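You operate a simulated robot arm through the tools that you are given. There is no shell and no other tool.

You are at the controls of a simulated robot arm. One attempt, no reset.

JOB
Put things in order on the top of the middle table. At the end: the silver small vise stands on top of the brown parcel; the orange brush from the top of the middle table stands where the silver small vise stood; the blue spray can (marked "CLEANER") from the top of the middle table stands where the orange brush stood; the white cartridge from the top of the middle table stands where the blue spray can stood; whatever was shut is shut again. Leave all else as you found it, and nothing knocked over.

Only the result counts: the job must be done as asked and must still hold three seconds after the hand-in. Knocking over, shifting, dropping, spilling or breaking anything else fails it.

ROBOT AND FRAMES
A 6-joint arm with a two-finger parallel gripper, fixed in place. Base frame: the origin is at the foot of the arm, x ahead of it, y to its left, z up; the work surface is at about z = 0. Units: m, degrees, N and s.
With the tool pointing down near the work surface it reaches from about 0.12 to 0.5 m from the base axis. Its first joint turns from -72.0 to 72.0 degrees. Payload 0.65 kg.
The tool frame sits at the grasp point between the pads (the TCP): z along the fingers, y along the line on which they close. The tips reach 0.025 m beyond it. Largest opening 0.076 m; finger width 0.018, thickness 0.01; the body of the gripper, 0.036 by 0.078 m, starts 0.045 m behind the TCP.
Orientation is that of the tool frame in the base frame, as a unit quaternion [w, x, y, z]. With the fingers straight down and closing along the base's y, the tool's x points along the base's -x, its y along +y and its z along -z.

CONTROLS
- The arm moves only by the tool send_rows. Its argument "increments" is a list of rows, each a list of 2 entries, a list of its own where there are three numbers: the shift along the tool's x, y, z in units of 100 mm (1.0 is 100 mm), then the turn, a rotation vector about the tool's x, y, z in units of 90 degrees (1.0 is 90 degrees). In form: [[[tx, ty, tz], [rx, ry, rz]], ...]. A call has 1 to 20 rows; each row is the pose to reach, as a shift and turn from the pose commanded when the call began, along the tool's axes at that moment. "grip" is the gripper command, from -1 (shut) to 1 (fully open), values between in proportion, set as the call begins (left out, the last holds). A call with a number of a shift or a turn outside -1 to 1 is refused whole. Each row takes 0.2 s and may step no farther than 0.05 m and 8.6 degrees from the row before; otherwise, or with a gripper value out of range, the whole call is refused. A pose out of reach is approached as far as the arm can. The call stops where the force on the tool passes 40 N (or 10 N more than at its start, if that is more) or the arm is blocked; 0.2 s more then pass. Each finger travels about 0.108 m/s and halts on what it meets, pressing with about 37 N; the grip force reading is that of the motor and also rises with nothing between the fingers. The clock runs only during rows and for 0.2 s after the last one: add rows that repeat a pose to give the fingers time. It gives the time, the measured TCP pose, the force on the tool (base axes), the opening and the grip force at its end, in the units of the frame above (readings bear some noise), with the torque about the TCP (base axes, N m) and any sound that the robot's microphone picked up.
- Cameras (640 x 400 px; columns grow to the right, rows downward): "scene" is fixed at [0.0559, 0.2584, 0.3962]; the picture's right is [-0.88, -0.47, 0.00], its down [-0.27, 0.51, -0.81] and it looks along [0.38, -0.72, -0.58] (base axes); focal length 214 px, centre (320, 200). "wrist" rides on the gripper at [0.058, 0.011, -0.081] in the tool frame; the picture's right is [-0.18, 0.98, 0.00], its down [-0.75, -0.14, -0.64] and it looks along [-0.63, -0.12, 0.77] (tool axes); focal length 243 px, centre (320, 200). There is no depth. A picture from a camera that has moved, and an enlarged one, comes with that camera's place and axes in the base frame and with its lens. The place of the scene camera against the robot may be out by one fixed shift of up to 0.025 m in any direction.
- get_image(camera): a new picture of that camera. The clock stands still meanwhile.
- close_up(camera, box): a new picture of the part [left, top, right, bottom] of that camera's present view, enlarged. The clock stands still meanwhile.
- finish_job(): hands the job in; it is judged then, once.

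Places have to be worked out from the pictures, the camera data and where the tool is seen. Open the gripper and draw the arm clear of the work before you hand the job in, unless the task says otherwise.

The tools are called after "Emit:" as name(argument=value, ...) on one line, values as JSON. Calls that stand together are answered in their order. send_rows: Moves the arm, as the interface text tells. Its arguments: {"type":"object","properties":{"increments":{"type":"array","items":{"type":"array"}},"grip":{"type":"number"}},"required":["increments"]} The other tools are called the same way: get_image (camera) takes a picture; close_up (camera, box) takes an enlarged picture of a part of a camera's view; finish_job () hands the job in.

At the start:

```text
time: 0.0
position: [0.1993, -0.1075, 0.3548]
tool_rot: [0.001, 0.0, 1.0, -0.001]
ft_force: [0.0, -0.3, -0.6]
wrist_torque: [-0.02, -0.01, 0.0]
gripper_width: 0.076
grasp_force: 0.0
```

scene: 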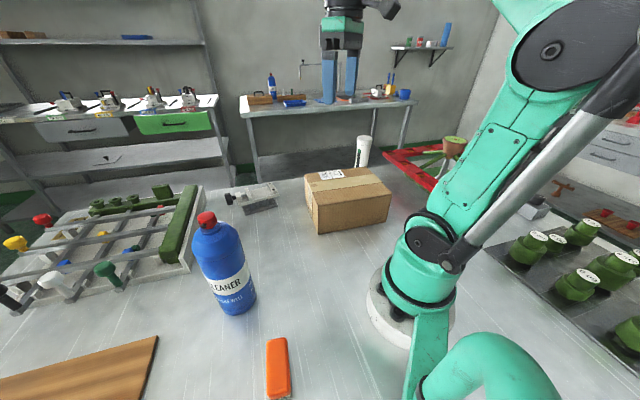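
wrist: 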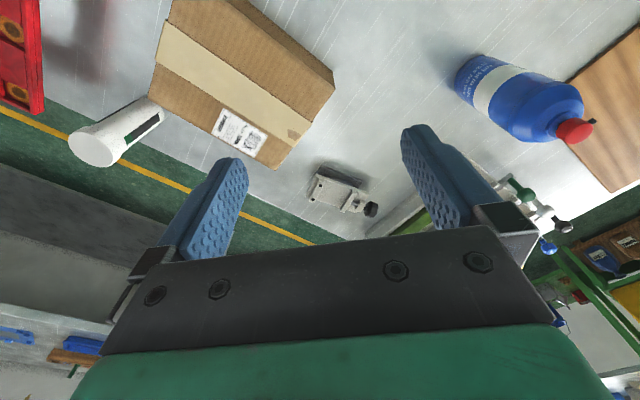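

I start by looking closely at the scene and at what lies on the table.

Emit:
close_up(camera="scene", box=[160, 120, 420, 280])

Emit:
close_up(camera="scene", box=[160, 200, 400, 400])

Emit:
get_image(camera="wrist")

```text
2.46 times, centred on (290, 200) of scene
camera zoom: at [0.0559, 0.2584, 0.3962], right [-0.88, -0.47, 0.0], down [-0.27, 0.51, -0.81], along [0.38, -0.72, -0.58], focal length 528 px, centre (394, 200)
```

zoom: 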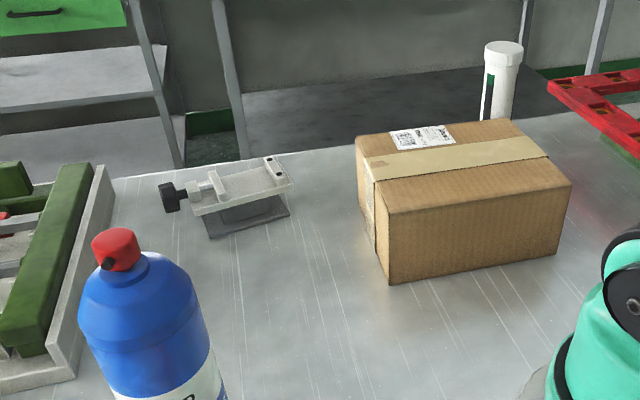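

```text
2.00 times, centred on (280, 300) of scene
camera zoom: at [0.0559, 0.2584, 0.3962], right [-0.88, -0.47, 0.0], down [-0.27, 0.51, -0.81], along [0.38, -0.72, -0.58], focal length 429 px, centre (400, 0)
```

zoom: 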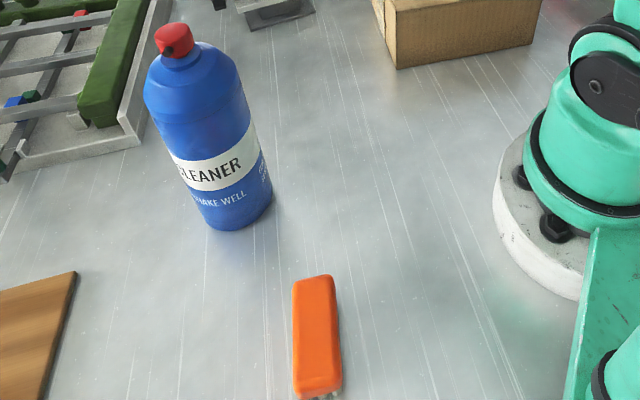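

```text
taken
camera wrist: at [0.1411, -0.0971, 0.4365], right [0.18, 0.98, 0.0], down [0.75, -0.14, 0.64], along [0.63, -0.12, -0.76], focal length 243 px, centre (320, 200)
```

wrist: 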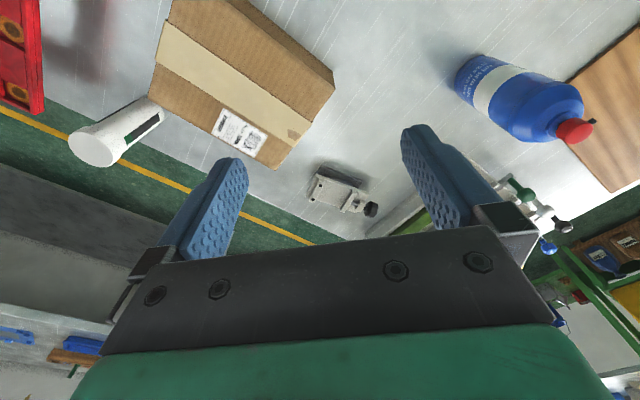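

The vise looks to be near (0.46,-0.12), the can near (0.30,0.13), the brush near (0.16,0.19), the cartridge near (0.24,-0.43), and the parcel near (0.21,-0.20). I swing the arm high toward the left so the wrist camera can see the can and the brush.

Emit:
send_rows(increments=[[[0.05, 0.22, 0], [0, 0, -0.07]], [[0.1, 0.44, 0], [0, 0, -0.14]], [[0.15, 0.66, 0], [0, 0, -0.21]], [[0.19, 0.88, 0], [0, 0, -0.278]]], grip=1)

```text
time: 1.0
position: [0.1796, -0.0198, 0.3551]
tool_rot: [0.002, -0.217, 0.976, -0.001]
ft_force: [-0.3, 0.2, -0.5]
wrist_torque: [0.05, 0.03, -0.02]
gripper_width: 0.076
grasp_force: 0.0
```

The turn went as expected (yaw +25°). I go on further left to see the brush and can.

Emit:
send_rows(increments=[[[-0.02, 0.21, 0], [0, 0, -0.07]], [[-0.03, 0.42, 0], [0, 0, -0.14]], [[-0.05, 0.63, 0], [0, 0, -0.21]], [[-0.07, 0.85, 0], [0, 0, -0.278]]])

Emit:
get_image(camera="wrist")

Emit:
get_image(camera="scene")

```text
time: 2.0
position: [0.1514, 0.0613, 0.3543]
tool_rot: [0.0, -0.424, 0.906, 0.0]
ft_force: [0.4, -0.6, 0.7]
wrist_torque: [0.02, 0.02, -0.03]
gripper_width: 0.0758
grasp_force: 0.1
```

```text
taken
camera wrist: at [0.1049, 0.0226, 0.4363], right [-0.64, 0.77, 0.0], down [0.59, 0.49, 0.64], along [0.5, 0.41, -0.77], focal length 243 px, centre (320, 200)
```

wrist: 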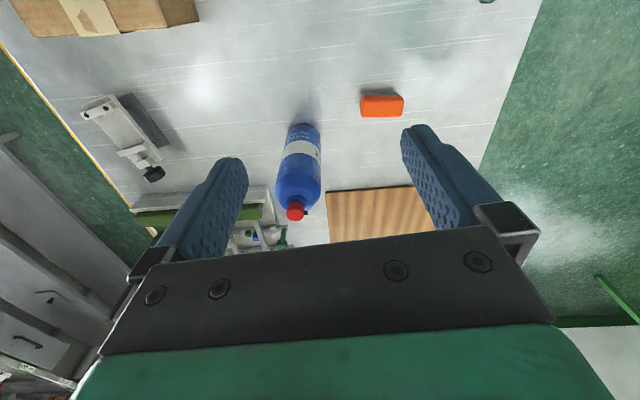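

```text
taken
```

scene: 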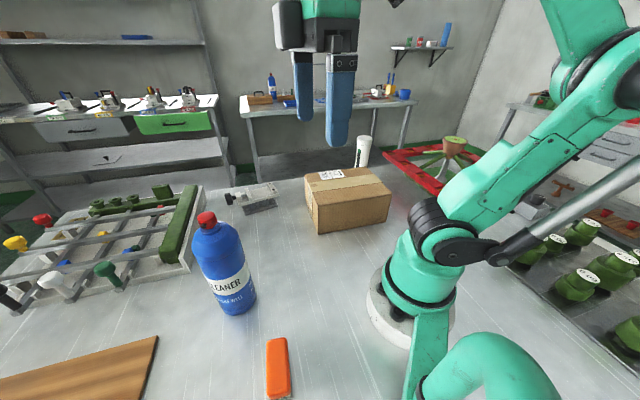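

Zooming in to measure the brush and can positions.

Emit:
close_up(camera="wrist", box=[250, 70, 430, 230])

Emit:
close_up(camera="wrist", box=[70, 70, 230, 210])

```text
2.50 times, centred on (340, 150) of wrist
camera zoom: at [0.1049, 0.0226, 0.4363], right [-0.64, 0.77, 0.0], down [0.59, 0.49, 0.64], along [0.5, 0.41, -0.77], focal length 606 px, centre (270, 325)
```

zoom: 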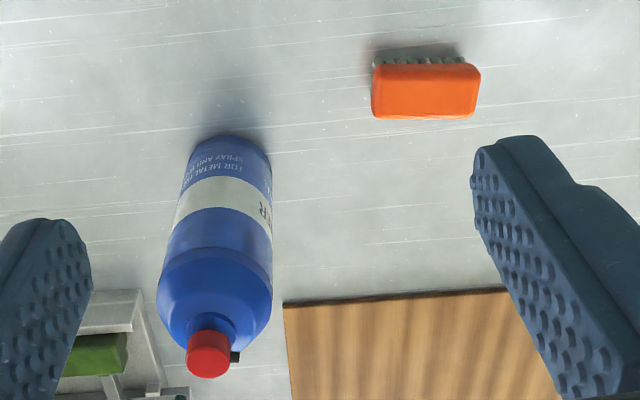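

```text
2.86 times, centred on (150, 140) of wrist
camera zoom: at [0.1049, 0.0226, 0.4363], right [-0.64, 0.77, 0.0], down [0.59, 0.49, 0.64], along [0.5, 0.41, -0.77], focal length 693 px, centre (806, 371)
```

zoom: 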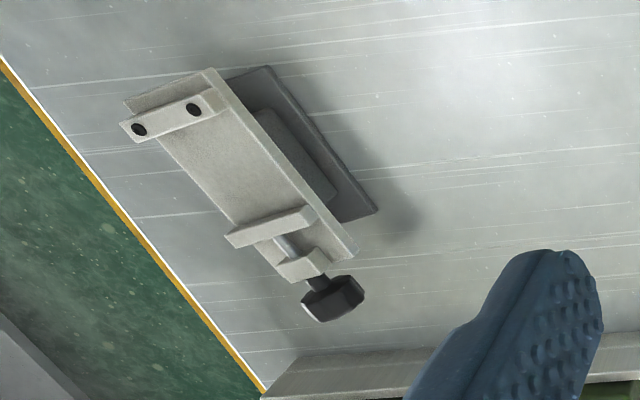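

The can measures about (0.290, 0.134), roughly 0.065 m in diameter and 0.2 m tall. The brush is near (0.155, 0.19) standing on its bristles, with its long axis at about 128°. The vise comes first, so I now move to view it with the wrist camera.

Emit:
send_rows(increments=[[[0.06, -0.33, 0.05], [0, 0, 0]], [[0.12, -0.66, 0.1], [0, 0, 0]], [[0.18, -1.0, 0.17], [0, 0, 0]]])

Emit:
send_rows(increments=[[[0.06, -0.33, 0.05], [0, 0, 0]], [[0.12, -0.66, 0.1], [0, 0, 0]], [[0.18, -1.0, 0.17], [0, 0, 0]]])

Emit:
send_rows(increments=[[[0.06, -0.37, 0.05], [0, 0, 0]], [[0.12, -0.73, 0.1], [0, 0, 0]], [[0.18, -1.0, 0.17], [0, 0, 0]]])

Emit:
get_image(camera="wrist")

Emit:
get_image(camera="scene")

```text
time: 2.8
position: [0.2148, -0.0176, 0.3372]
tool_rot: [0.0, -0.423, 0.906, -0.001]
ft_force: [0.2, 0.5, -0.7]
wrist_torque: [-0.02, 0.0, -0.02]
gripper_width: 0.076
grasp_force: 0.1
```

```text
time: 3.6
position: [0.2814, -0.0964, 0.3208]
tool_rot: [-0.001, -0.424, 0.906, 0.0]
ft_force: [-0.5, 0.1, -0.3]
wrist_torque: [0.01, 0.01, -0.02]
gripper_width: 0.0758
grasp_force: 0.0
```

```text
time: 4.4
position: [0.345, -0.1737, 0.3025]
tool_rot: [0.0, -0.422, 0.906, 0.0]
ft_force: [-0.9, -0.1, 0.2]
wrist_torque: [-0.01, -0.02, -0.01]
gripper_width: 0.0761
grasp_force: 0.1
```

```text
taken
camera wrist: at [0.2993, -0.2115, 0.384], right [-0.63, 0.77, 0.0], down [0.59, 0.49, 0.64], along [0.5, 0.41, -0.77], focal length 243 px, centre (320, 200)
```

wrist: 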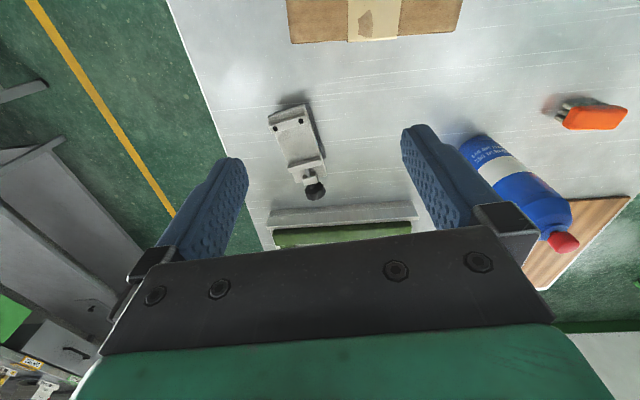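

```text
taken
```

scene: 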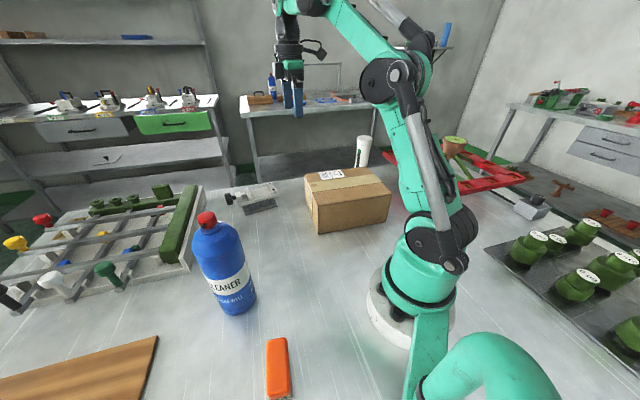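

Emit:
close_up(camera="wrist", box=[250, 90, 350, 215])

Emit:
close_up(camera="scene", box=[210, 165, 300, 225])

```text
3.20 times, centred on (300, 152) of wrist
camera zoom: at [0.2993, -0.2115, 0.384], right [-0.63, 0.77, 0.0], down [0.59, 0.49, 0.64], along [0.5, 0.41, -0.77], focal length 776 px, centre (384, 352)
```

zoom: 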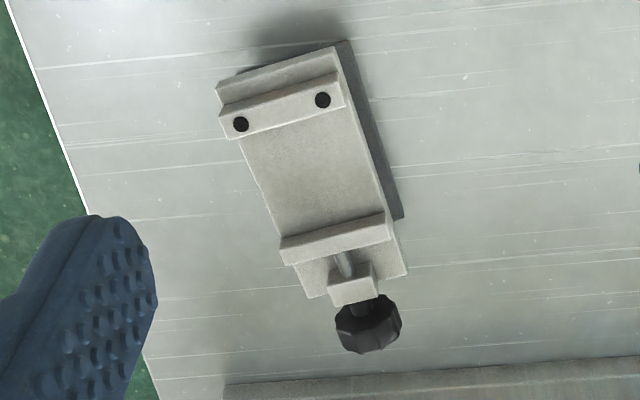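

```text
6.67 times, centred on (255, 195) of scene
camera zoom: at [0.0558, 0.2584, 0.3962], right [-0.88, -0.47, 0.0], down [-0.27, 0.51, -0.81], along [0.38, -0.72, -0.58], focal length 1430 px, centre (753, 233)
```

zoom: 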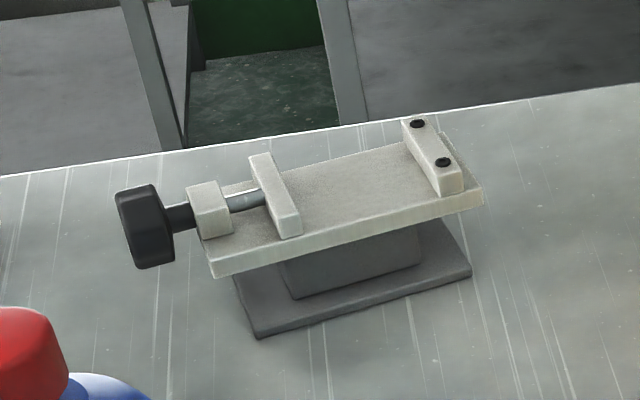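

The vise has a top plate about 0.121 × 0.056 m, centred near (0.459, −0.121) with its top at about z = 0.047 and its long axis at about 56°. I move above it, turn to yaw 56°, and start the descent.

Emit:
send_rows(increments=[[[-0.23, -0.1, 0.2], [0, 0, -0.016]], [[-0.45, -0.21, 0.4], [0, 0, -0.032]], [[-0.68, -0.31, 0.6], [0, 0, -0.048]], [[-0.9, -0.42, 0.8], [0, 0, -0.064]]])

Emit:
get_image(camera="wrist")

```text
time: 5.4
position: [0.4348, -0.1318, 0.2242]
tool_rot: [0.0, -0.468, 0.884, -0.001]
ft_force: [-0.1, -0.3, 0.0]
wrist_torque: [0.03, 0.0, 0.01]
gripper_width: 0.0759
grasp_force: 0.0
```

```text
taken
camera wrist: at [0.3925, -0.1742, 0.3057], right [-0.71, 0.7, 0.0], down [0.54, 0.54, 0.64], along [0.45, 0.46, -0.77], focal length 243 px, centre (320, 200)
```

wrist: 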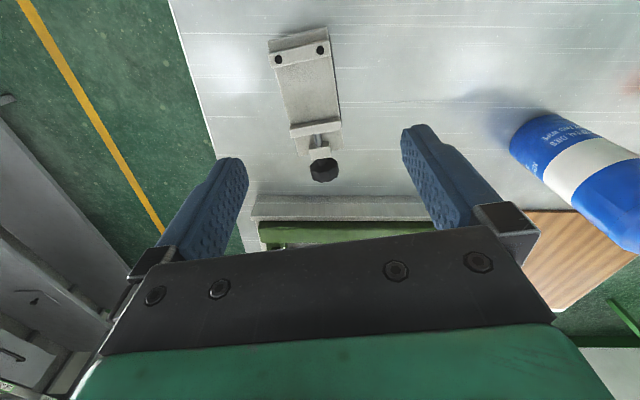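

Emit:
close_up(camera="wrist", box=[255, 15, 365, 190])

```text
2.29 times, centred on (310, 102) of wrist
camera zoom: at [0.3925, -0.1742, 0.3057], right [-0.71, 0.7, 0.0], down [0.54, 0.54, 0.64], along [0.45, 0.46, -0.77], focal length 555 px, centre (343, 423)
```

zoom: 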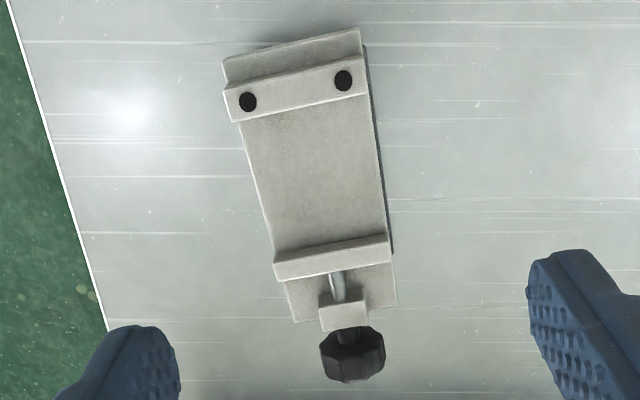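

The vise centre computes again to (0.458, −0.122) and the yaw is aligned. I shift over it and come down in stages.

Emit:
send_rows(increments=[[[-0.1, -0.07, 0.25], [0, 0, 0]], [[-0.216, -0.137, 0.5], [0, 0, 0]], [[-0.216, -0.137, 0.75], [0, 0, 0]], [[-0.216, -0.137, 1.0], [0, 0, 0]], [[-0.216, -0.137, 1.0], [0, 0, 0]]])

Emit:
get_image(camera="wrist")

Emit:
close_up(camera="scene", box=[190, 90, 350, 240])

```text
time: 6.6
position: [0.4578, -0.1233, 0.1228]
tool_rot: [0.0, -0.468, 0.884, -0.001]
ft_force: [0.2, -0.3, -0.2]
wrist_torque: [-0.02, 0.0, 0.03]
gripper_width: 0.0758
grasp_force: 0.0
```

```text
taken
camera wrist: at [0.4171, -0.1651, 0.2054], right [-0.71, 0.71, 0.0], down [0.54, 0.54, 0.64], along [0.45, 0.46, -0.77], focal length 243 px, centre (320, 200)
```

wrist: 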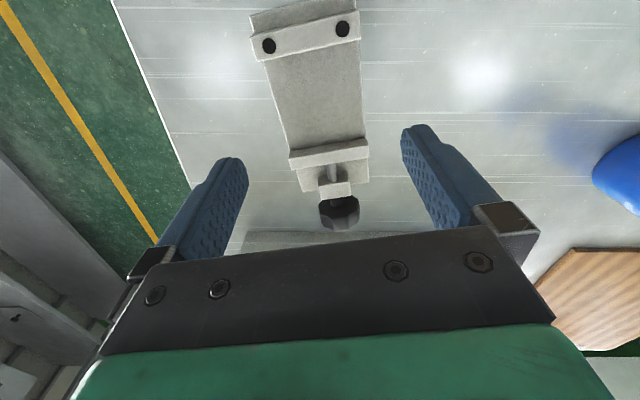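

```text
2.67 times, centred on (270, 165) of scene
camera zoom: at [0.0559, 0.2584, 0.3962], right [-0.88, -0.47, 0.0], down [-0.27, 0.51, -0.81], along [0.38, -0.72, -0.58], focal length 572 px, centre (453, 293)
```

zoom: 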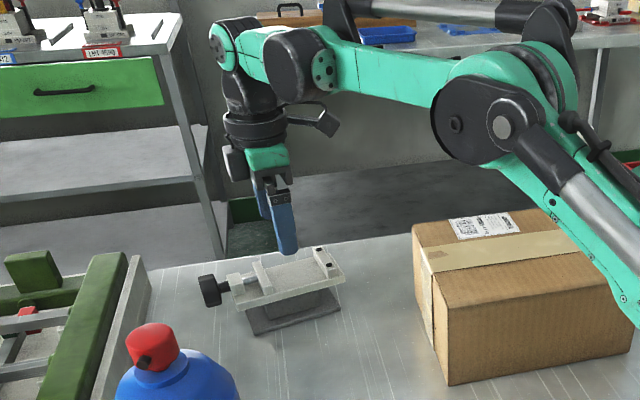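

The arm is well clear of the parcel and the vise lies between the fingers. I come down to z ≈ 0.043 so the pads meet the plate's edges.

Emit:
send_rows(increments=[[[-0.01, 0.01, 0.25], [0, 0, 0]], [[-0.015, 0.015, 0.5], [0, 0, 0]], [[-0.015, 0.015, 0.7], [0, 0, 0]], [[-0.015, 0.015, 0.8], [0, 0, 0]], [[-0.015, 0.015, 0.8], [0, 0, 0]]])

Emit:
get_image(camera="wrist")

Emit:
close_up(camera="scene", box=[190, 120, 310, 240])

```text
time: 7.8
position: [0.4604, -0.1201, 0.0448]
tool_rot: [0.001, -0.467, 0.884, -0.001]
ft_force: [0.5, 0.4, -0.3]
wrist_torque: [-0.01, 0.02, 0.01]
gripper_width: 0.0759
grasp_force: 0.1
```

```text
taken
camera wrist: at [0.4176, -0.1625, 0.126], right [-0.71, 0.71, 0.0], down [0.54, 0.54, 0.64], along [0.45, 0.46, -0.77], focal length 243 px, centre (320, 200)
```

wrist: 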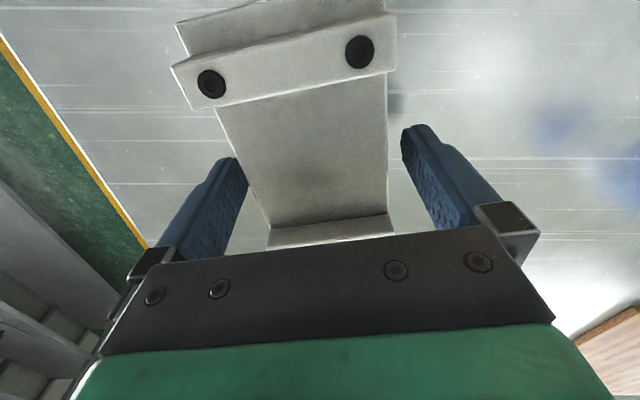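

```text
3.33 times, centred on (250, 180) of scene
camera zoom: at [0.0559, 0.2584, 0.3962], right [-0.88, -0.47, 0.0], down [-0.27, 0.51, -0.81], along [0.38, -0.72, -0.58], focal length 715 px, centre (553, 267)
```

zoom: 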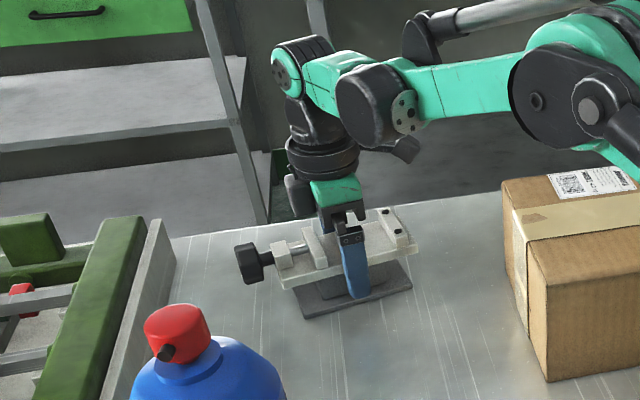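

The fingers straddle the plate at mid-length, so I close the gripper.

Emit:
send_rows(increments=[[[0, 0, 0], [0, 0, 0]], [[0, 0, 0], [0, 0, 0]], [[0, 0, 0], [0, 0, 0]], [[0, 0, 0], [0, 0, 0]]], grip=-1)

Emit:
close_up(camera="scene", box=[190, 120, 310, 240])

```text
time: 8.8
position: [0.4584, -0.1205, 0.0451]
tool_rot: [0.001, -0.467, 0.884, -0.001]
ft_force: [0.1, 0.4, -0.3]
wrist_torque: [-0.04, 0.04, -0.03]
gripper_width: 0.0557
grasp_force: 36.8
```

```text
3.33 times, centred on (250, 180) of scene
camera zoom: at [0.0559, 0.2584, 0.3962], right [-0.88, -0.47, 0.0], down [-0.27, 0.51, -0.81], along [0.38, -0.72, -0.58], focal length 715 px, centre (553, 267)
```

zoom: 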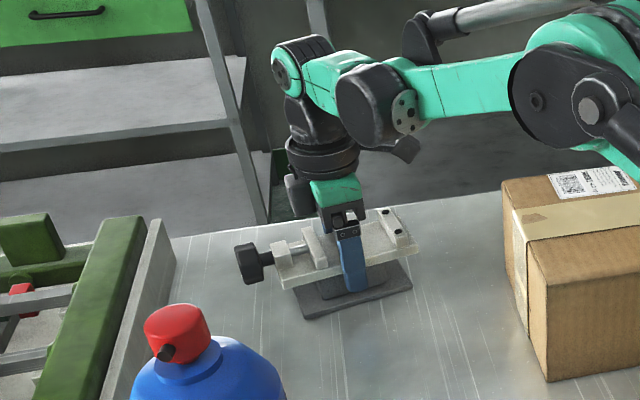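

It grips at 0.0557 m with 37 N. I lift straight up and check that the vise hangs level.

Emit:
send_rows(increments=[[[0, 0, -0.1], [0, 0, 0]], [[0, 0, -0.3], [0, 0, 0]], [[0, 0, -0.55], [0, 0, 0]], [[0, 0, -0.8], [0, 0, 0]], [[0, 0, -1.0], [0, 0, 0]]])

Emit:
close_up(camera="scene", box=[190, 80, 400, 240])

Emit:
get_image(camera="wrist")

```text
time: 10.0
position: [0.458, -0.1199, 0.1455]
tool_rot: [0.0, -0.467, 0.884, -0.001]
ft_force: [-0.1, -0.4, -5.3]
wrist_torque: [-0.02, 0.0, -0.02]
gripper_width: 0.0557
grasp_force: 36.4
```

```text
2.50 times, centred on (295, 160) of scene
camera zoom: at [0.0559, 0.2584, 0.3962], right [-0.88, -0.47, 0.0], down [-0.27, 0.51, -0.81], along [0.38, -0.72, -0.58], focal length 536 px, centre (382, 300)
```

zoom: 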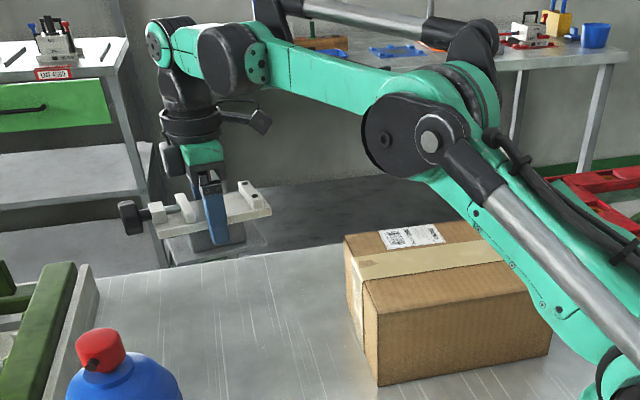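

```text
taken
camera wrist: at [0.417, -0.1622, 0.2262], right [-0.71, 0.71, 0.0], down [0.54, 0.54, 0.64], along [0.45, 0.46, -0.77], focal length 243 px, centre (320, 200)
```

wrist: 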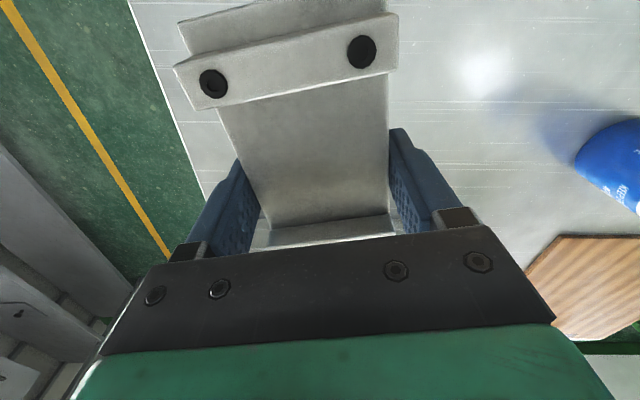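

The vise is held level and weighs about 0.54 kg. I raise it further and carry it toward the parcel centre near (0.222, −0.222).

Emit:
send_rows(increments=[[[0, 0, -0.35], [0, 0, 0]], [[0.2, 0.1, -0.7], [0, 0, 0]], [[0.55, 0.35, -0.7], [0, 0, 0]], [[0.9, 0.57, -0.7], [0, 0, 0]]])

Emit:
send_rows(increments=[[[0.3, 0.2, 0], [0, 0, 0.047]], [[0.65, 0.42, 0], [0, 0, 0.095]], [[1.0, 0.64, 0], [0, 0, 0.142]], [[1.0, 0.64, 0], [0, 0, 0.142]]])

Emit:
get_image(camera="wrist")

Emit:
get_image(camera="scene")

```text
time: 11.0
position: [0.359, -0.162, 0.2164]
tool_rot: [0.0, -0.468, 0.884, -0.001]
ft_force: [-0.1, -1.4, -5.2]
wrist_torque: [-0.01, 0.01, -0.02]
gripper_width: 0.0557
grasp_force: 37.1
```

```text
time: 12.0
position: [0.2514, -0.2113, 0.2154]
tool_rot: [0.0, -0.366, 0.931, -0.001]
ft_force: [-0.5, -0.8, -5.0]
wrist_torque: [-0.02, 0.04, 0.0]
gripper_width: 0.0559
grasp_force: 36.6
```

```text
taken
camera wrist: at [0.2016, -0.2437, 0.2967], right [-0.54, 0.84, 0.0], down [0.65, 0.41, 0.64], along [0.54, 0.34, -0.77], focal length 243 px, centre (320, 200)
```

wrist: 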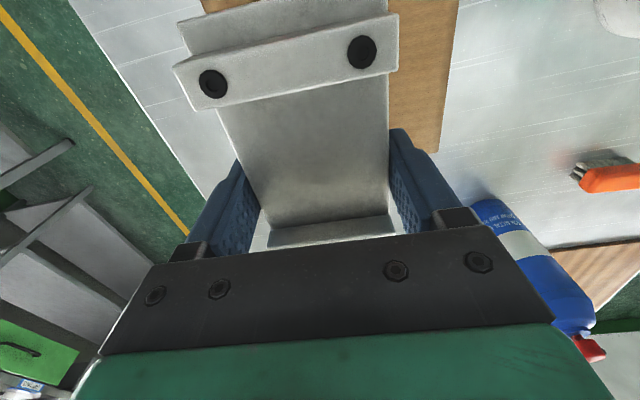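

```text
taken
```

scene: 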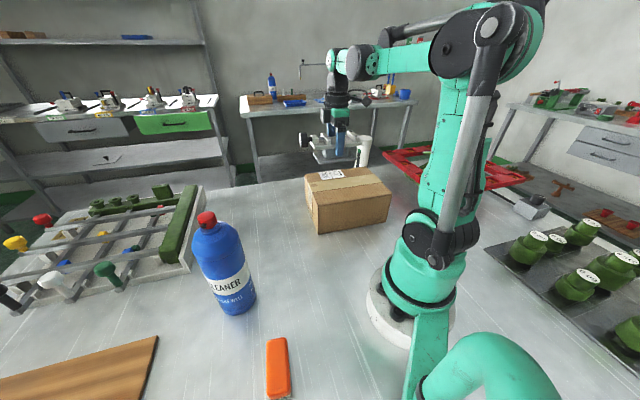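

The parcel's top corner and edge, as seen from the wrist, give a centre near (0.221, −0.215) with the long axis at about 44°. I align over it and come down partway.

Emit:
send_rows(increments=[[[0.12, 0.08, 0], [0, 0, 0]], [[0.254, 0.158, 0], [0, 0, 0]], [[0.254, 0.158, 0.3], [0, 0, 0]], [[0.254, 0.158, 0.55], [0, 0, 0]], [[0.254, 0.158, 0.55], [0, 0, 0]]])

Emit:
close_up(camera="scene", box=[260, 90, 440, 250])

```text
time: 13.2
position: [0.2249, -0.2153, 0.1599]
tool_rot: [0.0, -0.365, 0.931, -0.001]
ft_force: [0.2, 0.1, -4.5]
wrist_torque: [-0.01, 0.03, 0.01]
gripper_width: 0.0558
grasp_force: 37.7
```

```text
2.50 times, centred on (350, 170) of scene
camera zoom: at [0.0559, 0.2584, 0.3962], right [-0.88, -0.47, 0.0], down [-0.27, 0.51, -0.81], along [0.38, -0.72, -0.58], focal length 536 px, centre (245, 275)
```

zoom: 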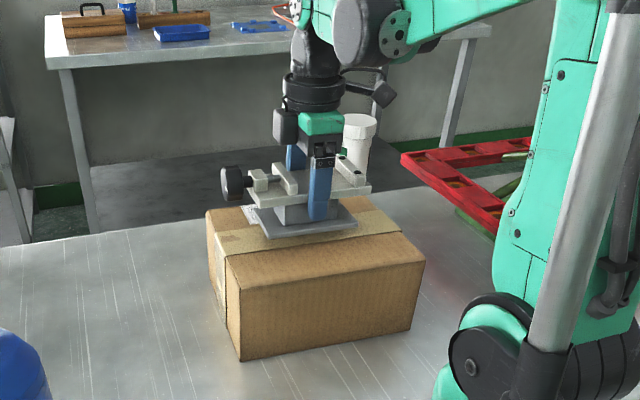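

The vise hovers centred over the parcel. I lower it in small steps and watch the force for contact.

Emit:
send_rows(increments=[[[0, 0, 0.05], [0, 0, 0]], [[0, 0, 0.1], [0, 0, 0]], [[0, 0, 0.14], [0, 0, 0]], [[0, 0, 0.14], [0, 0, 0]]])

Emit:
close_up(camera="scene", box=[290, 130, 400, 220])

```text
time: 14.2
position: [0.2239, -0.2154, 0.145]
tool_rot: [0.001, -0.366, 0.931, -0.001]
ft_force: [0.7, -0.4, -4.7]
wrist_torque: [0.0, 0.03, 0.01]
gripper_width: 0.0558
grasp_force: 36.8
```

```text
4.44 times, centred on (345, 175) of scene
camera zoom: at [0.0559, 0.2584, 0.3962], right [-0.88, -0.47, 0.0], down [-0.27, 0.51, -0.81], along [0.38, -0.72, -0.58], focal length 953 px, centre (209, 311)
```

zoom: 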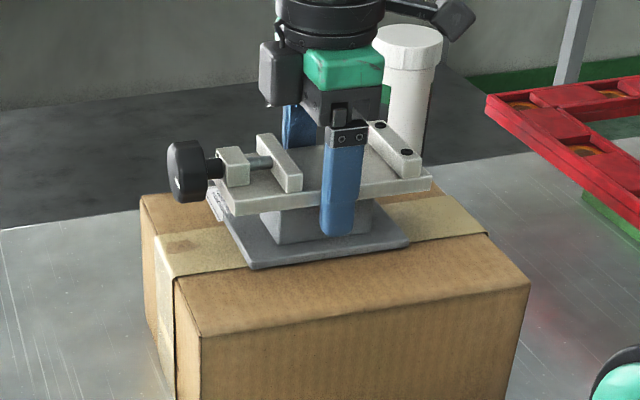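

No contact yet; the vise base is at about z = 0.10. I continue down 4 mm, then check again.

Emit:
send_rows(increments=[[[0, 0, 0.02], [0, 0, 0]], [[0, 0, 0.04], [0, 0, 0]], [[0, 0, 0.04], [0, 0, 0]]])

Emit:
send_rows(increments=[[[0, 0, 0.015], [0, 0, 0]], [[0, 0, 0.03], [0, 0, 0]], [[0, 0, 0.03], [0, 0, 0]]])

```text
time: 15.0
position: [0.2233, -0.2154, 0.1422]
tool_rot: [0.001, -0.367, 0.93, -0.001]
ft_force: [0.9, 1.6, 31.0]
wrist_torque: [0.04, 0.02, 0.04]
gripper_width: 0.0559
grasp_force: 37.0
```

```text
time: 15.8
position: [0.2231, -0.2149, 0.1386]
tool_rot: [0.001, -0.367, 0.93, -0.002]
ft_force: [3.2, -1.2, 31.2]
wrist_torque: [-0.05, 0.02, 0.03]
gripper_width: 0.0556
grasp_force: 37.0
```

The vise made contact with the parcel and slid about 3 mm in the pads at 31 N. I ease the preload before opening.

Emit:
send_rows(increments=[[[0, 0, -0.015], [0, 0, 0]], [[0, 0, -0.015], [0, 0, 0]]])

Emit:
close_up(camera="scene", box=[290, 130, 400, 220])

```text
time: 16.4
position: [0.2236, -0.2147, 0.139]
tool_rot: [0.0, -0.366, 0.931, -0.001]
ft_force: [-0.5, 0.6, -4.9]
wrist_torque: [-0.03, 0.02, 0.03]
gripper_width: 0.0556
grasp_force: 37.2
```

```text
4.44 times, centred on (345, 175) of scene
camera zoom: at [0.0559, 0.2584, 0.3962], right [-0.88, -0.47, 0.0], down [-0.27, 0.51, -0.81], along [0.38, -0.72, -0.58], focal length 953 px, centre (209, 311)
```

zoom: 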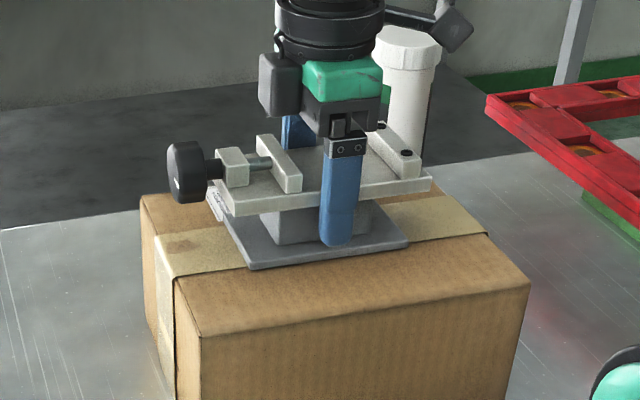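

The arm now bears just the vise's weight, with the base barely touching. I lower it 1 mm to seat it, then open.

Emit:
send_rows(increments=[[[0, 0, 0.008], [0, 0, 0]], [[0, 0, 0.008], [0, 0, 0]]])

```text
time: 17.0
position: [0.2237, -0.2146, 0.1396]
tool_rot: [0.0, -0.366, 0.93, -0.001]
ft_force: [-0.2, -0.4, -4.6]
wrist_torque: [-0.02, 0.04, -0.02]
gripper_width: 0.0557
grasp_force: 37.7
```

Emit:
send_rows(increments=[[[0, 0, 0.005], [0, 0, 0]], [[0, 0, 0.007], [0, 0, 0]]])

```text
time: 17.6
position: [0.2238, -0.2153, 0.1379]
tool_rot: [0.0, -0.367, 0.93, -0.001]
ft_force: [2.9, 1.4, 14.6]
wrist_torque: [-0.11, 0.07, -0.06]
gripper_width: 0.0557
grasp_force: 37.3
```

Now it presses on the parcel at 15 N, so the vise is seated. I open the gripper.

Emit:
send_rows(increments=[[[0, 0, -0.005], [0, 0, 0]], [[0, 0, -0.005], [0, 0, 0]], [[0, 0, -0.005], [0, 0, 0]]], grip=1)

Emit:
get_image(camera="wrist")

Emit:
close_up(camera="scene", box=[290, 130, 400, 220])

```text
time: 18.4
position: [0.2239, -0.2161, 0.1381]
tool_rot: [0.0, -0.367, 0.93, -0.001]
ft_force: [-0.1, 0.0, 0.2]
wrist_torque: [0.01, -0.01, 0.0]
gripper_width: 0.0761
grasp_force: 0.1
```

```text
taken
camera wrist: at [0.1731, -0.2473, 0.22], right [-0.54, 0.84, 0.0], down [0.65, 0.41, 0.64], along [0.54, 0.34, -0.77], focal length 243 px, centre (320, 200)
```

wrist: 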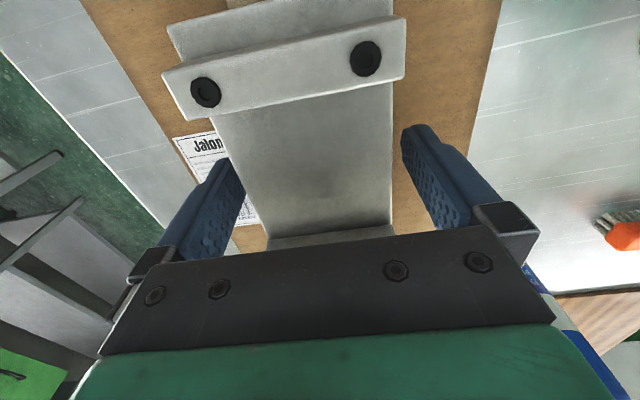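

```text
4.44 times, centred on (345, 175) of scene
camera zoom: at [0.0559, 0.2584, 0.3962], right [-0.88, -0.47, 0.0], down [-0.27, 0.51, -0.81], along [0.38, -0.72, -0.58], focal length 953 px, centre (209, 311)
```

zoom: 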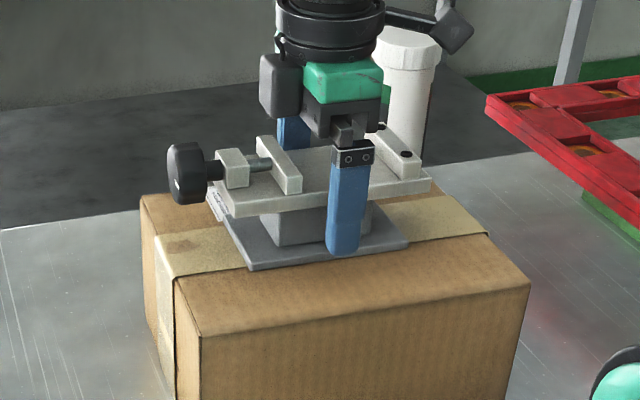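

The vise is released and stands on the parcel. I rise straight up to clear it.

Emit:
send_rows(increments=[[[0, 0, -0.15], [0, 0, 0]], [[0, 0, -0.4], [0, 0, 0]], [[0, 0, -0.7], [0, 0, 0]], [[0, 0, -1.0], [0, 0, 0]]])

Emit:
send_rows(increments=[[[0, 0, -0.3], [0, 0, 0]], [[0, 0, -0.6], [0, 0, 0]], [[0, 0.3, -0.9], [0, 0, 0]], [[0, 0.7, -1.0], [0, 0, 0]], [[0, 1.0, -1.0], [0, 0, 0]]])

Emit:
get_image(camera="wrist")

Emit:
get_image(camera="scene")

```text
time: 19.4
position: [0.2236, -0.2133, 0.2403]
tool_rot: [0.001, -0.367, 0.93, -0.001]
ft_force: [0.5, -0.1, -0.2]
wrist_torque: [-0.01, 0.01, -0.01]
gripper_width: 0.0764
grasp_force: 0.1
```

```text
time: 20.6
position: [0.1528, -0.1438, 0.3398]
tool_rot: [0.001, -0.367, 0.93, 0.0]
ft_force: [-0.2, 0.5, -0.6]
wrist_torque: [0.01, 0.02, -0.03]
gripper_width: 0.0757
grasp_force: 0.0
```

```text
taken
camera wrist: at [0.103, -0.1756, 0.4197], right [-0.54, 0.84, 0.0], down [0.65, 0.41, 0.64], along [0.54, 0.34, -0.77], focal length 243 px, centre (320, 200)
```

wrist: 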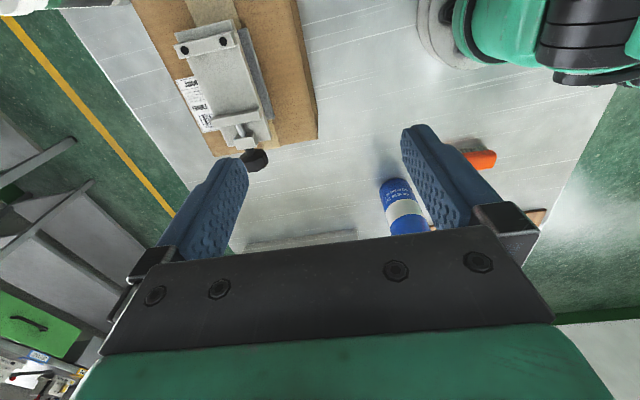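

```text
taken
```

scene: 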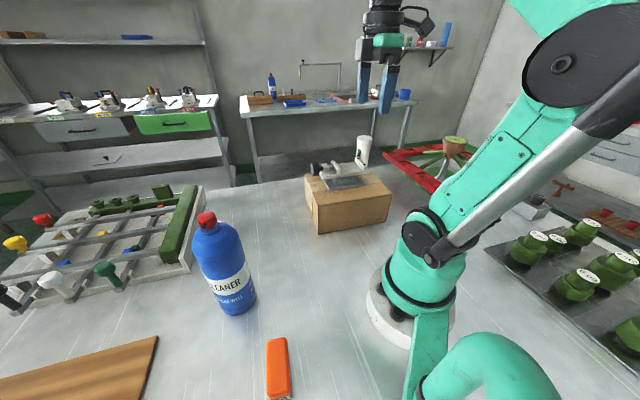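

The vise stands well on the parcel. Next is the brush, so I swing around to it while turning to yaw about 127°, which lets the jaws close across its short side.

Emit:
send_rows(increments=[[[-0.25, 0.06, 0], [0, 0, -0.078]], [[-0.5, 0.12, 0], [0, 0, -0.156]], [[-0.75, 0.18, 0], [0, 0, -0.233]], [[-0.98, 0.246, 0], [0, 0, -0.311]]])

Emit:
send_rows(increments=[[[-0.22, 0.06, 0], [0, 0, -0.078]], [[-0.43, 0.11, 0], [0, 0, -0.156]], [[-0.65, 0.17, 0], [0, 0, -0.233]], [[-0.86, 0.224, 0], [0, 0, -0.311]]])

Emit:
send_rows(increments=[[[-0.25, 0.055, 0.05], [0, 0, -0.078]], [[-0.5, 0.11, 0.15], [0, 0, -0.156]], [[-0.75, 0.165, 0.25], [0, 0, -0.233]], [[-0.98, 0.22, 0.35], [0, 0, -0.311]]])

Emit:
get_image(camera="wrist")

Emit:
get_image(camera="scene")

```text
time: 21.6
position: [0.2098, -0.0574, 0.3383]
tool_rot: [0.0, -0.581, 0.814, -0.001]
ft_force: [0.7, 0.2, 0.5]
wrist_torque: [0.0, 0.01, 0.0]
gripper_width: 0.0758
grasp_force: 0.2
```

```text
time: 22.6
position: [0.2147, 0.033, 0.3395]
tool_rot: [0.0, 0.761, -0.649, 0.001]
ft_force: [-0.8, -1.2, -0.3]
wrist_torque: [0.0, 0.01, 0.0]
gripper_width: 0.076
grasp_force: 0.1
```

```text
time: 23.6
position: [0.1786, 0.1269, 0.3042]
tool_rot: [0.0, 0.895, -0.446, 0.001]
ft_force: [-0.4, -0.4, 0.2]
wrist_torque: [0.03, -0.01, -0.02]
gripper_width: 0.0759
grasp_force: 0.0
```

```text
taken
camera wrist: at [0.2052, 0.0729, 0.3857], right [-0.9, -0.45, 0.0], down [-0.34, 0.69, 0.64], along [-0.29, 0.57, -0.77], focal length 243 px, centre (320, 200)
```

wrist: 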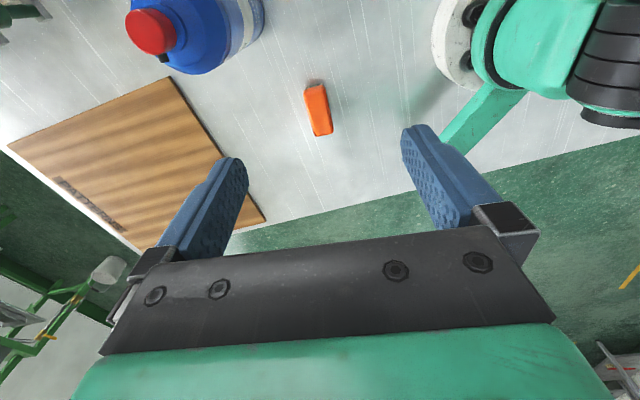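

```text
taken
```

scene: 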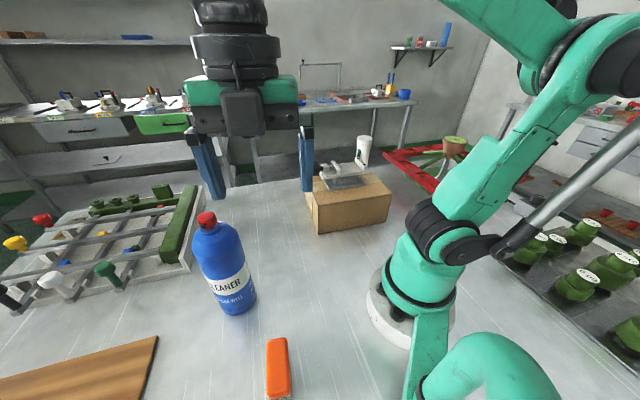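

Emit:
close_up(camera="wrist", box=[270, 60, 370, 160])

Emit:
close_up(camera="wrist", box=[400, 0, 640, 200])

Emit:
close_up(camera="scene", box=[360, 240, 600, 400])

```text
4.00 times, centred on (320, 110) of wrist
camera zoom: at [0.2052, 0.0729, 0.3857], right [-0.9, -0.45, 0.0], down [-0.34, 0.69, 0.64], along [-0.29, 0.57, -0.77], focal length 970 px, centre (320, 560)
```

zoom: 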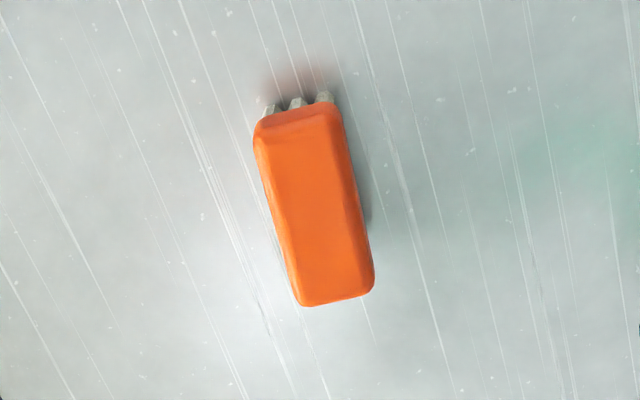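

```text
2.00 times, centred on (520, 100) of wrist
camera zoom: at [0.2052, 0.0729, 0.3857], right [-0.9, -0.45, 0.0], down [-0.34, 0.69, 0.64], along [-0.29, 0.57, -0.77], focal length 485 px, centre (-80, 400)
```

zoom: 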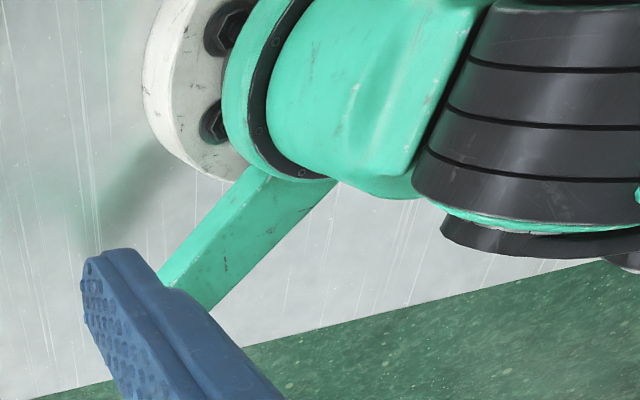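

```text
2.50 times, centred on (480, 320) of scene
camera zoom: at [0.0559, 0.2584, 0.3962], right [-0.88, -0.47, 0.0], down [-0.27, 0.51, -0.81], along [0.38, -0.72, -0.58], focal length 536 px, centre (-80, -100)
```

zoom: 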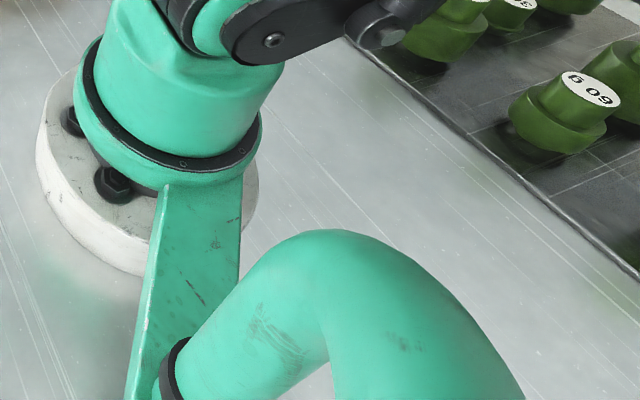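

The brush's long axis is at about 128.6°, it is roughly 0.067 × 0.028 m, and its centre is near (0.149, 0.186). The green mast bar of the camera stays at x < 0.01, well clear. I go down above the brush for a closer look.

Emit:
send_rows(increments=[[[-0.2, -0.04, 0.25], [0, 0, -0.006]], [[-0.4, -0.08, 0.5], [0, 0, -0.012]], [[-0.5, -0.12, 0.75], [0, 0, -0.018]], [[-0.5, -0.12, 1.0], [0, 0, -0.018]], [[-0.5, -0.12, 1.0], [0, 0, -0.018]]])

Emit:
get_image(camera="wrist")

Emit:
get_image(camera="scene")

```text
time: 24.8
position: [0.1594, 0.1735, 0.2027]
tool_rot: [0.002, 0.901, -0.434, 0.001]
ft_force: [0.0, 0.0, 0.9]
wrist_torque: [0.03, 0.0, -0.04]
gripper_width: 0.076
grasp_force: 0.1
```

```text
taken
camera wrist: at [0.1864, 0.1207, 0.2843], right [-0.88, -0.47, 0.0], down [-0.36, 0.68, 0.64], along [-0.3, 0.57, -0.77], focal length 243 px, centre (320, 200)
```

wrist: 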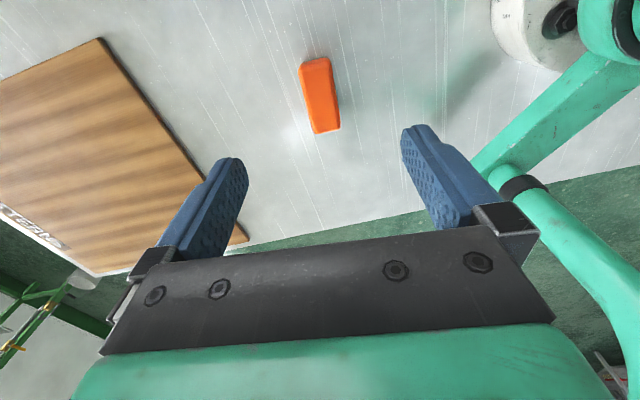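

```text
taken
```

scene: 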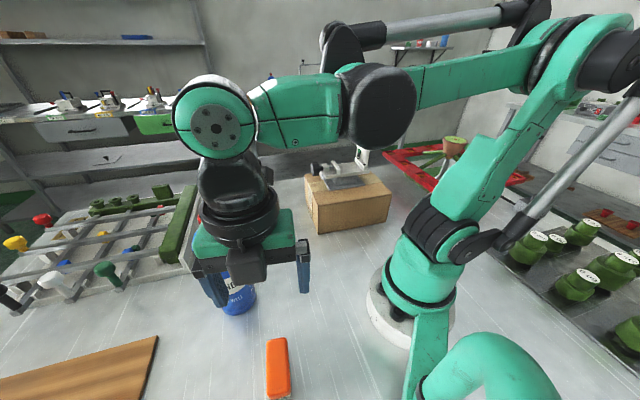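

Emit:
close_up(camera="wrist", box=[270, 40, 370, 150])

```text
3.64 times, centred on (320, 95) of wrist
camera zoom: at [0.1864, 0.1207, 0.2843], right [-0.88, -0.47, 0.0], down [-0.36, 0.68, 0.64], along [-0.3, 0.57, -0.77], focal length 882 px, centre (320, 582)
```

zoom: 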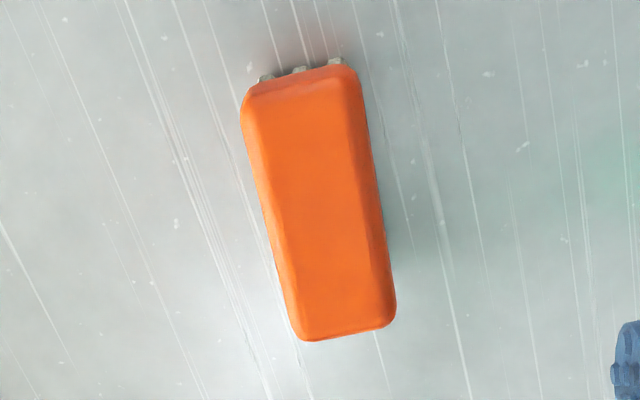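

The brush centre comes out at (0.149, 0.188). I align over it and go down to z ≈ 0.10, then check the straddle.

Emit:
send_rows(increments=[[[-0.09, 0, 0.25], [0, 0, 0]], [[-0.18, 0, 0.5], [0, 0, 0]], [[-0.18, 0, 0.75], [0, 0, 0]], [[-0.18, 0, 1.0], [0, 0, 0]], [[-0.18, 0, 1.0], [0, 0, 0]]])

Emit:
get_image(camera="wrist")

Emit:
get_image(camera="scene")

```text
time: 26.0
position: [0.1482, 0.1883, 0.104]
tool_rot: [0.0, 0.901, -0.434, 0.001]
ft_force: [-0.4, -0.4, 0.1]
wrist_torque: [0.0, -0.01, -0.05]
gripper_width: 0.0761
grasp_force: 0.1
```

```text
taken
camera wrist: at [0.1763, 0.1346, 0.1856], right [-0.88, -0.47, 0.0], down [-0.36, 0.68, 0.64], along [-0.3, 0.57, -0.77], focal length 243 px, centre (320, 200)
```

wrist: 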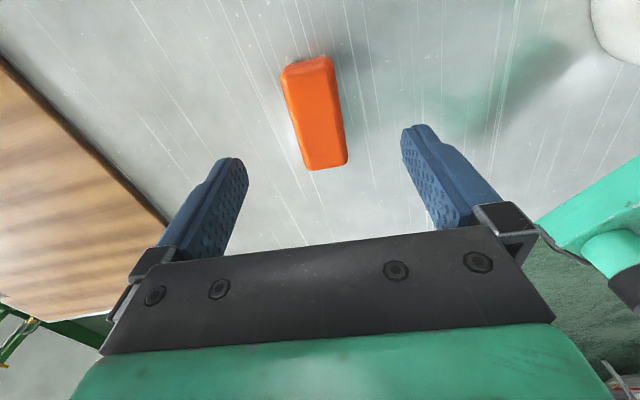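

```text
taken
```

scene: 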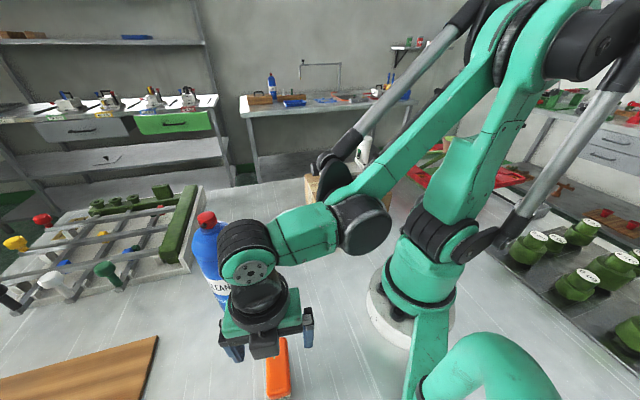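

Emit:
close_up(camera="wrist", box=[260, 40, 370, 180])

```text
2.86 times, centred on (315, 110) of wrist
camera zoom: at [0.1763, 0.1346, 0.1856], right [-0.88, -0.47, 0.0], down [-0.36, 0.68, 0.64], along [-0.3, 0.57, -0.77], focal length 693 px, centre (334, 457)
```

zoom: 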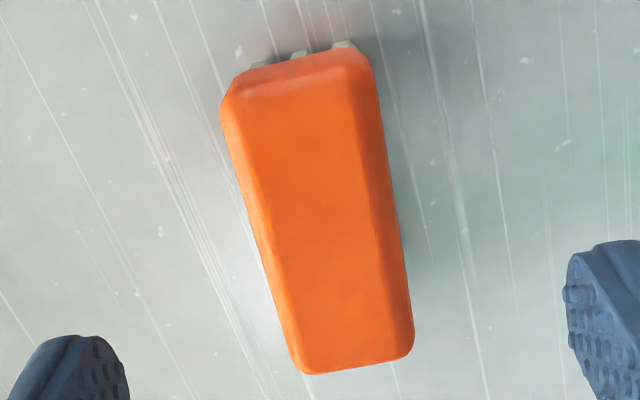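

The centring is confirmed at (0.1485, 0.1885). I lower to z ≈ 0.03.

Emit:
send_rows(increments=[[[0, 0, 0.2], [0, 0, 0]], [[0, 0, 0.4], [0, 0, 0]], [[0, 0, 0.6], [0, 0, 0]], [[0, 0, 0.73], [0, 0, 0]], [[0, 0, 0.73], [0, 0, 0]]])

Emit:
get_image(camera="wrist")

Emit:
get_image(camera="scene")

```text
time: 27.2
position: [0.1488, 0.1876, 0.0299]
tool_rot: [0.0, 0.901, -0.434, 0.001]
ft_force: [0.2, 0.1, 0.4]
wrist_torque: [-0.03, 0.04, 0.01]
gripper_width: 0.0759
grasp_force: 0.1
```

```text
taken
camera wrist: at [0.1763, 0.1342, 0.1118], right [-0.88, -0.47, 0.0], down [-0.36, 0.68, 0.64], along [-0.3, 0.57, -0.77], focal length 243 px, centre (320, 200)
```

wrist: 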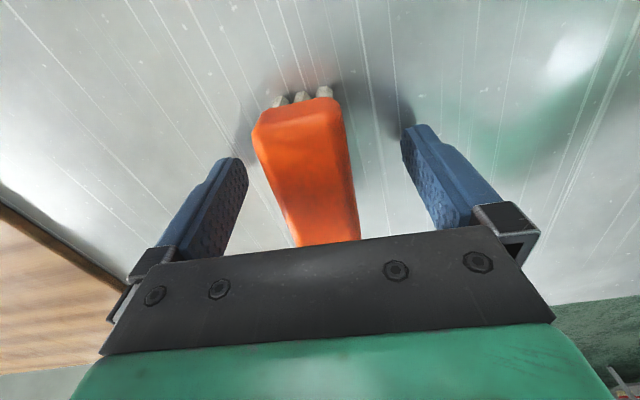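

```text
taken
```

scene: 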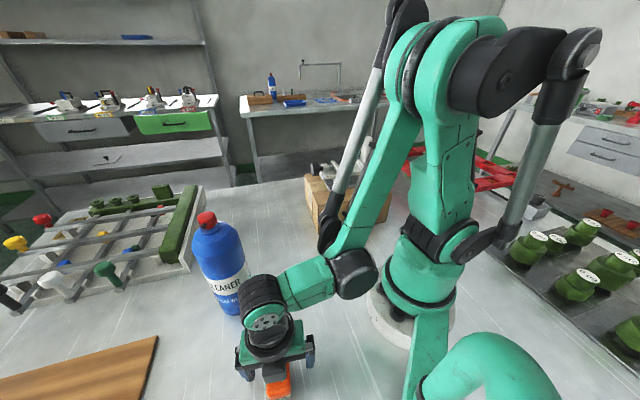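

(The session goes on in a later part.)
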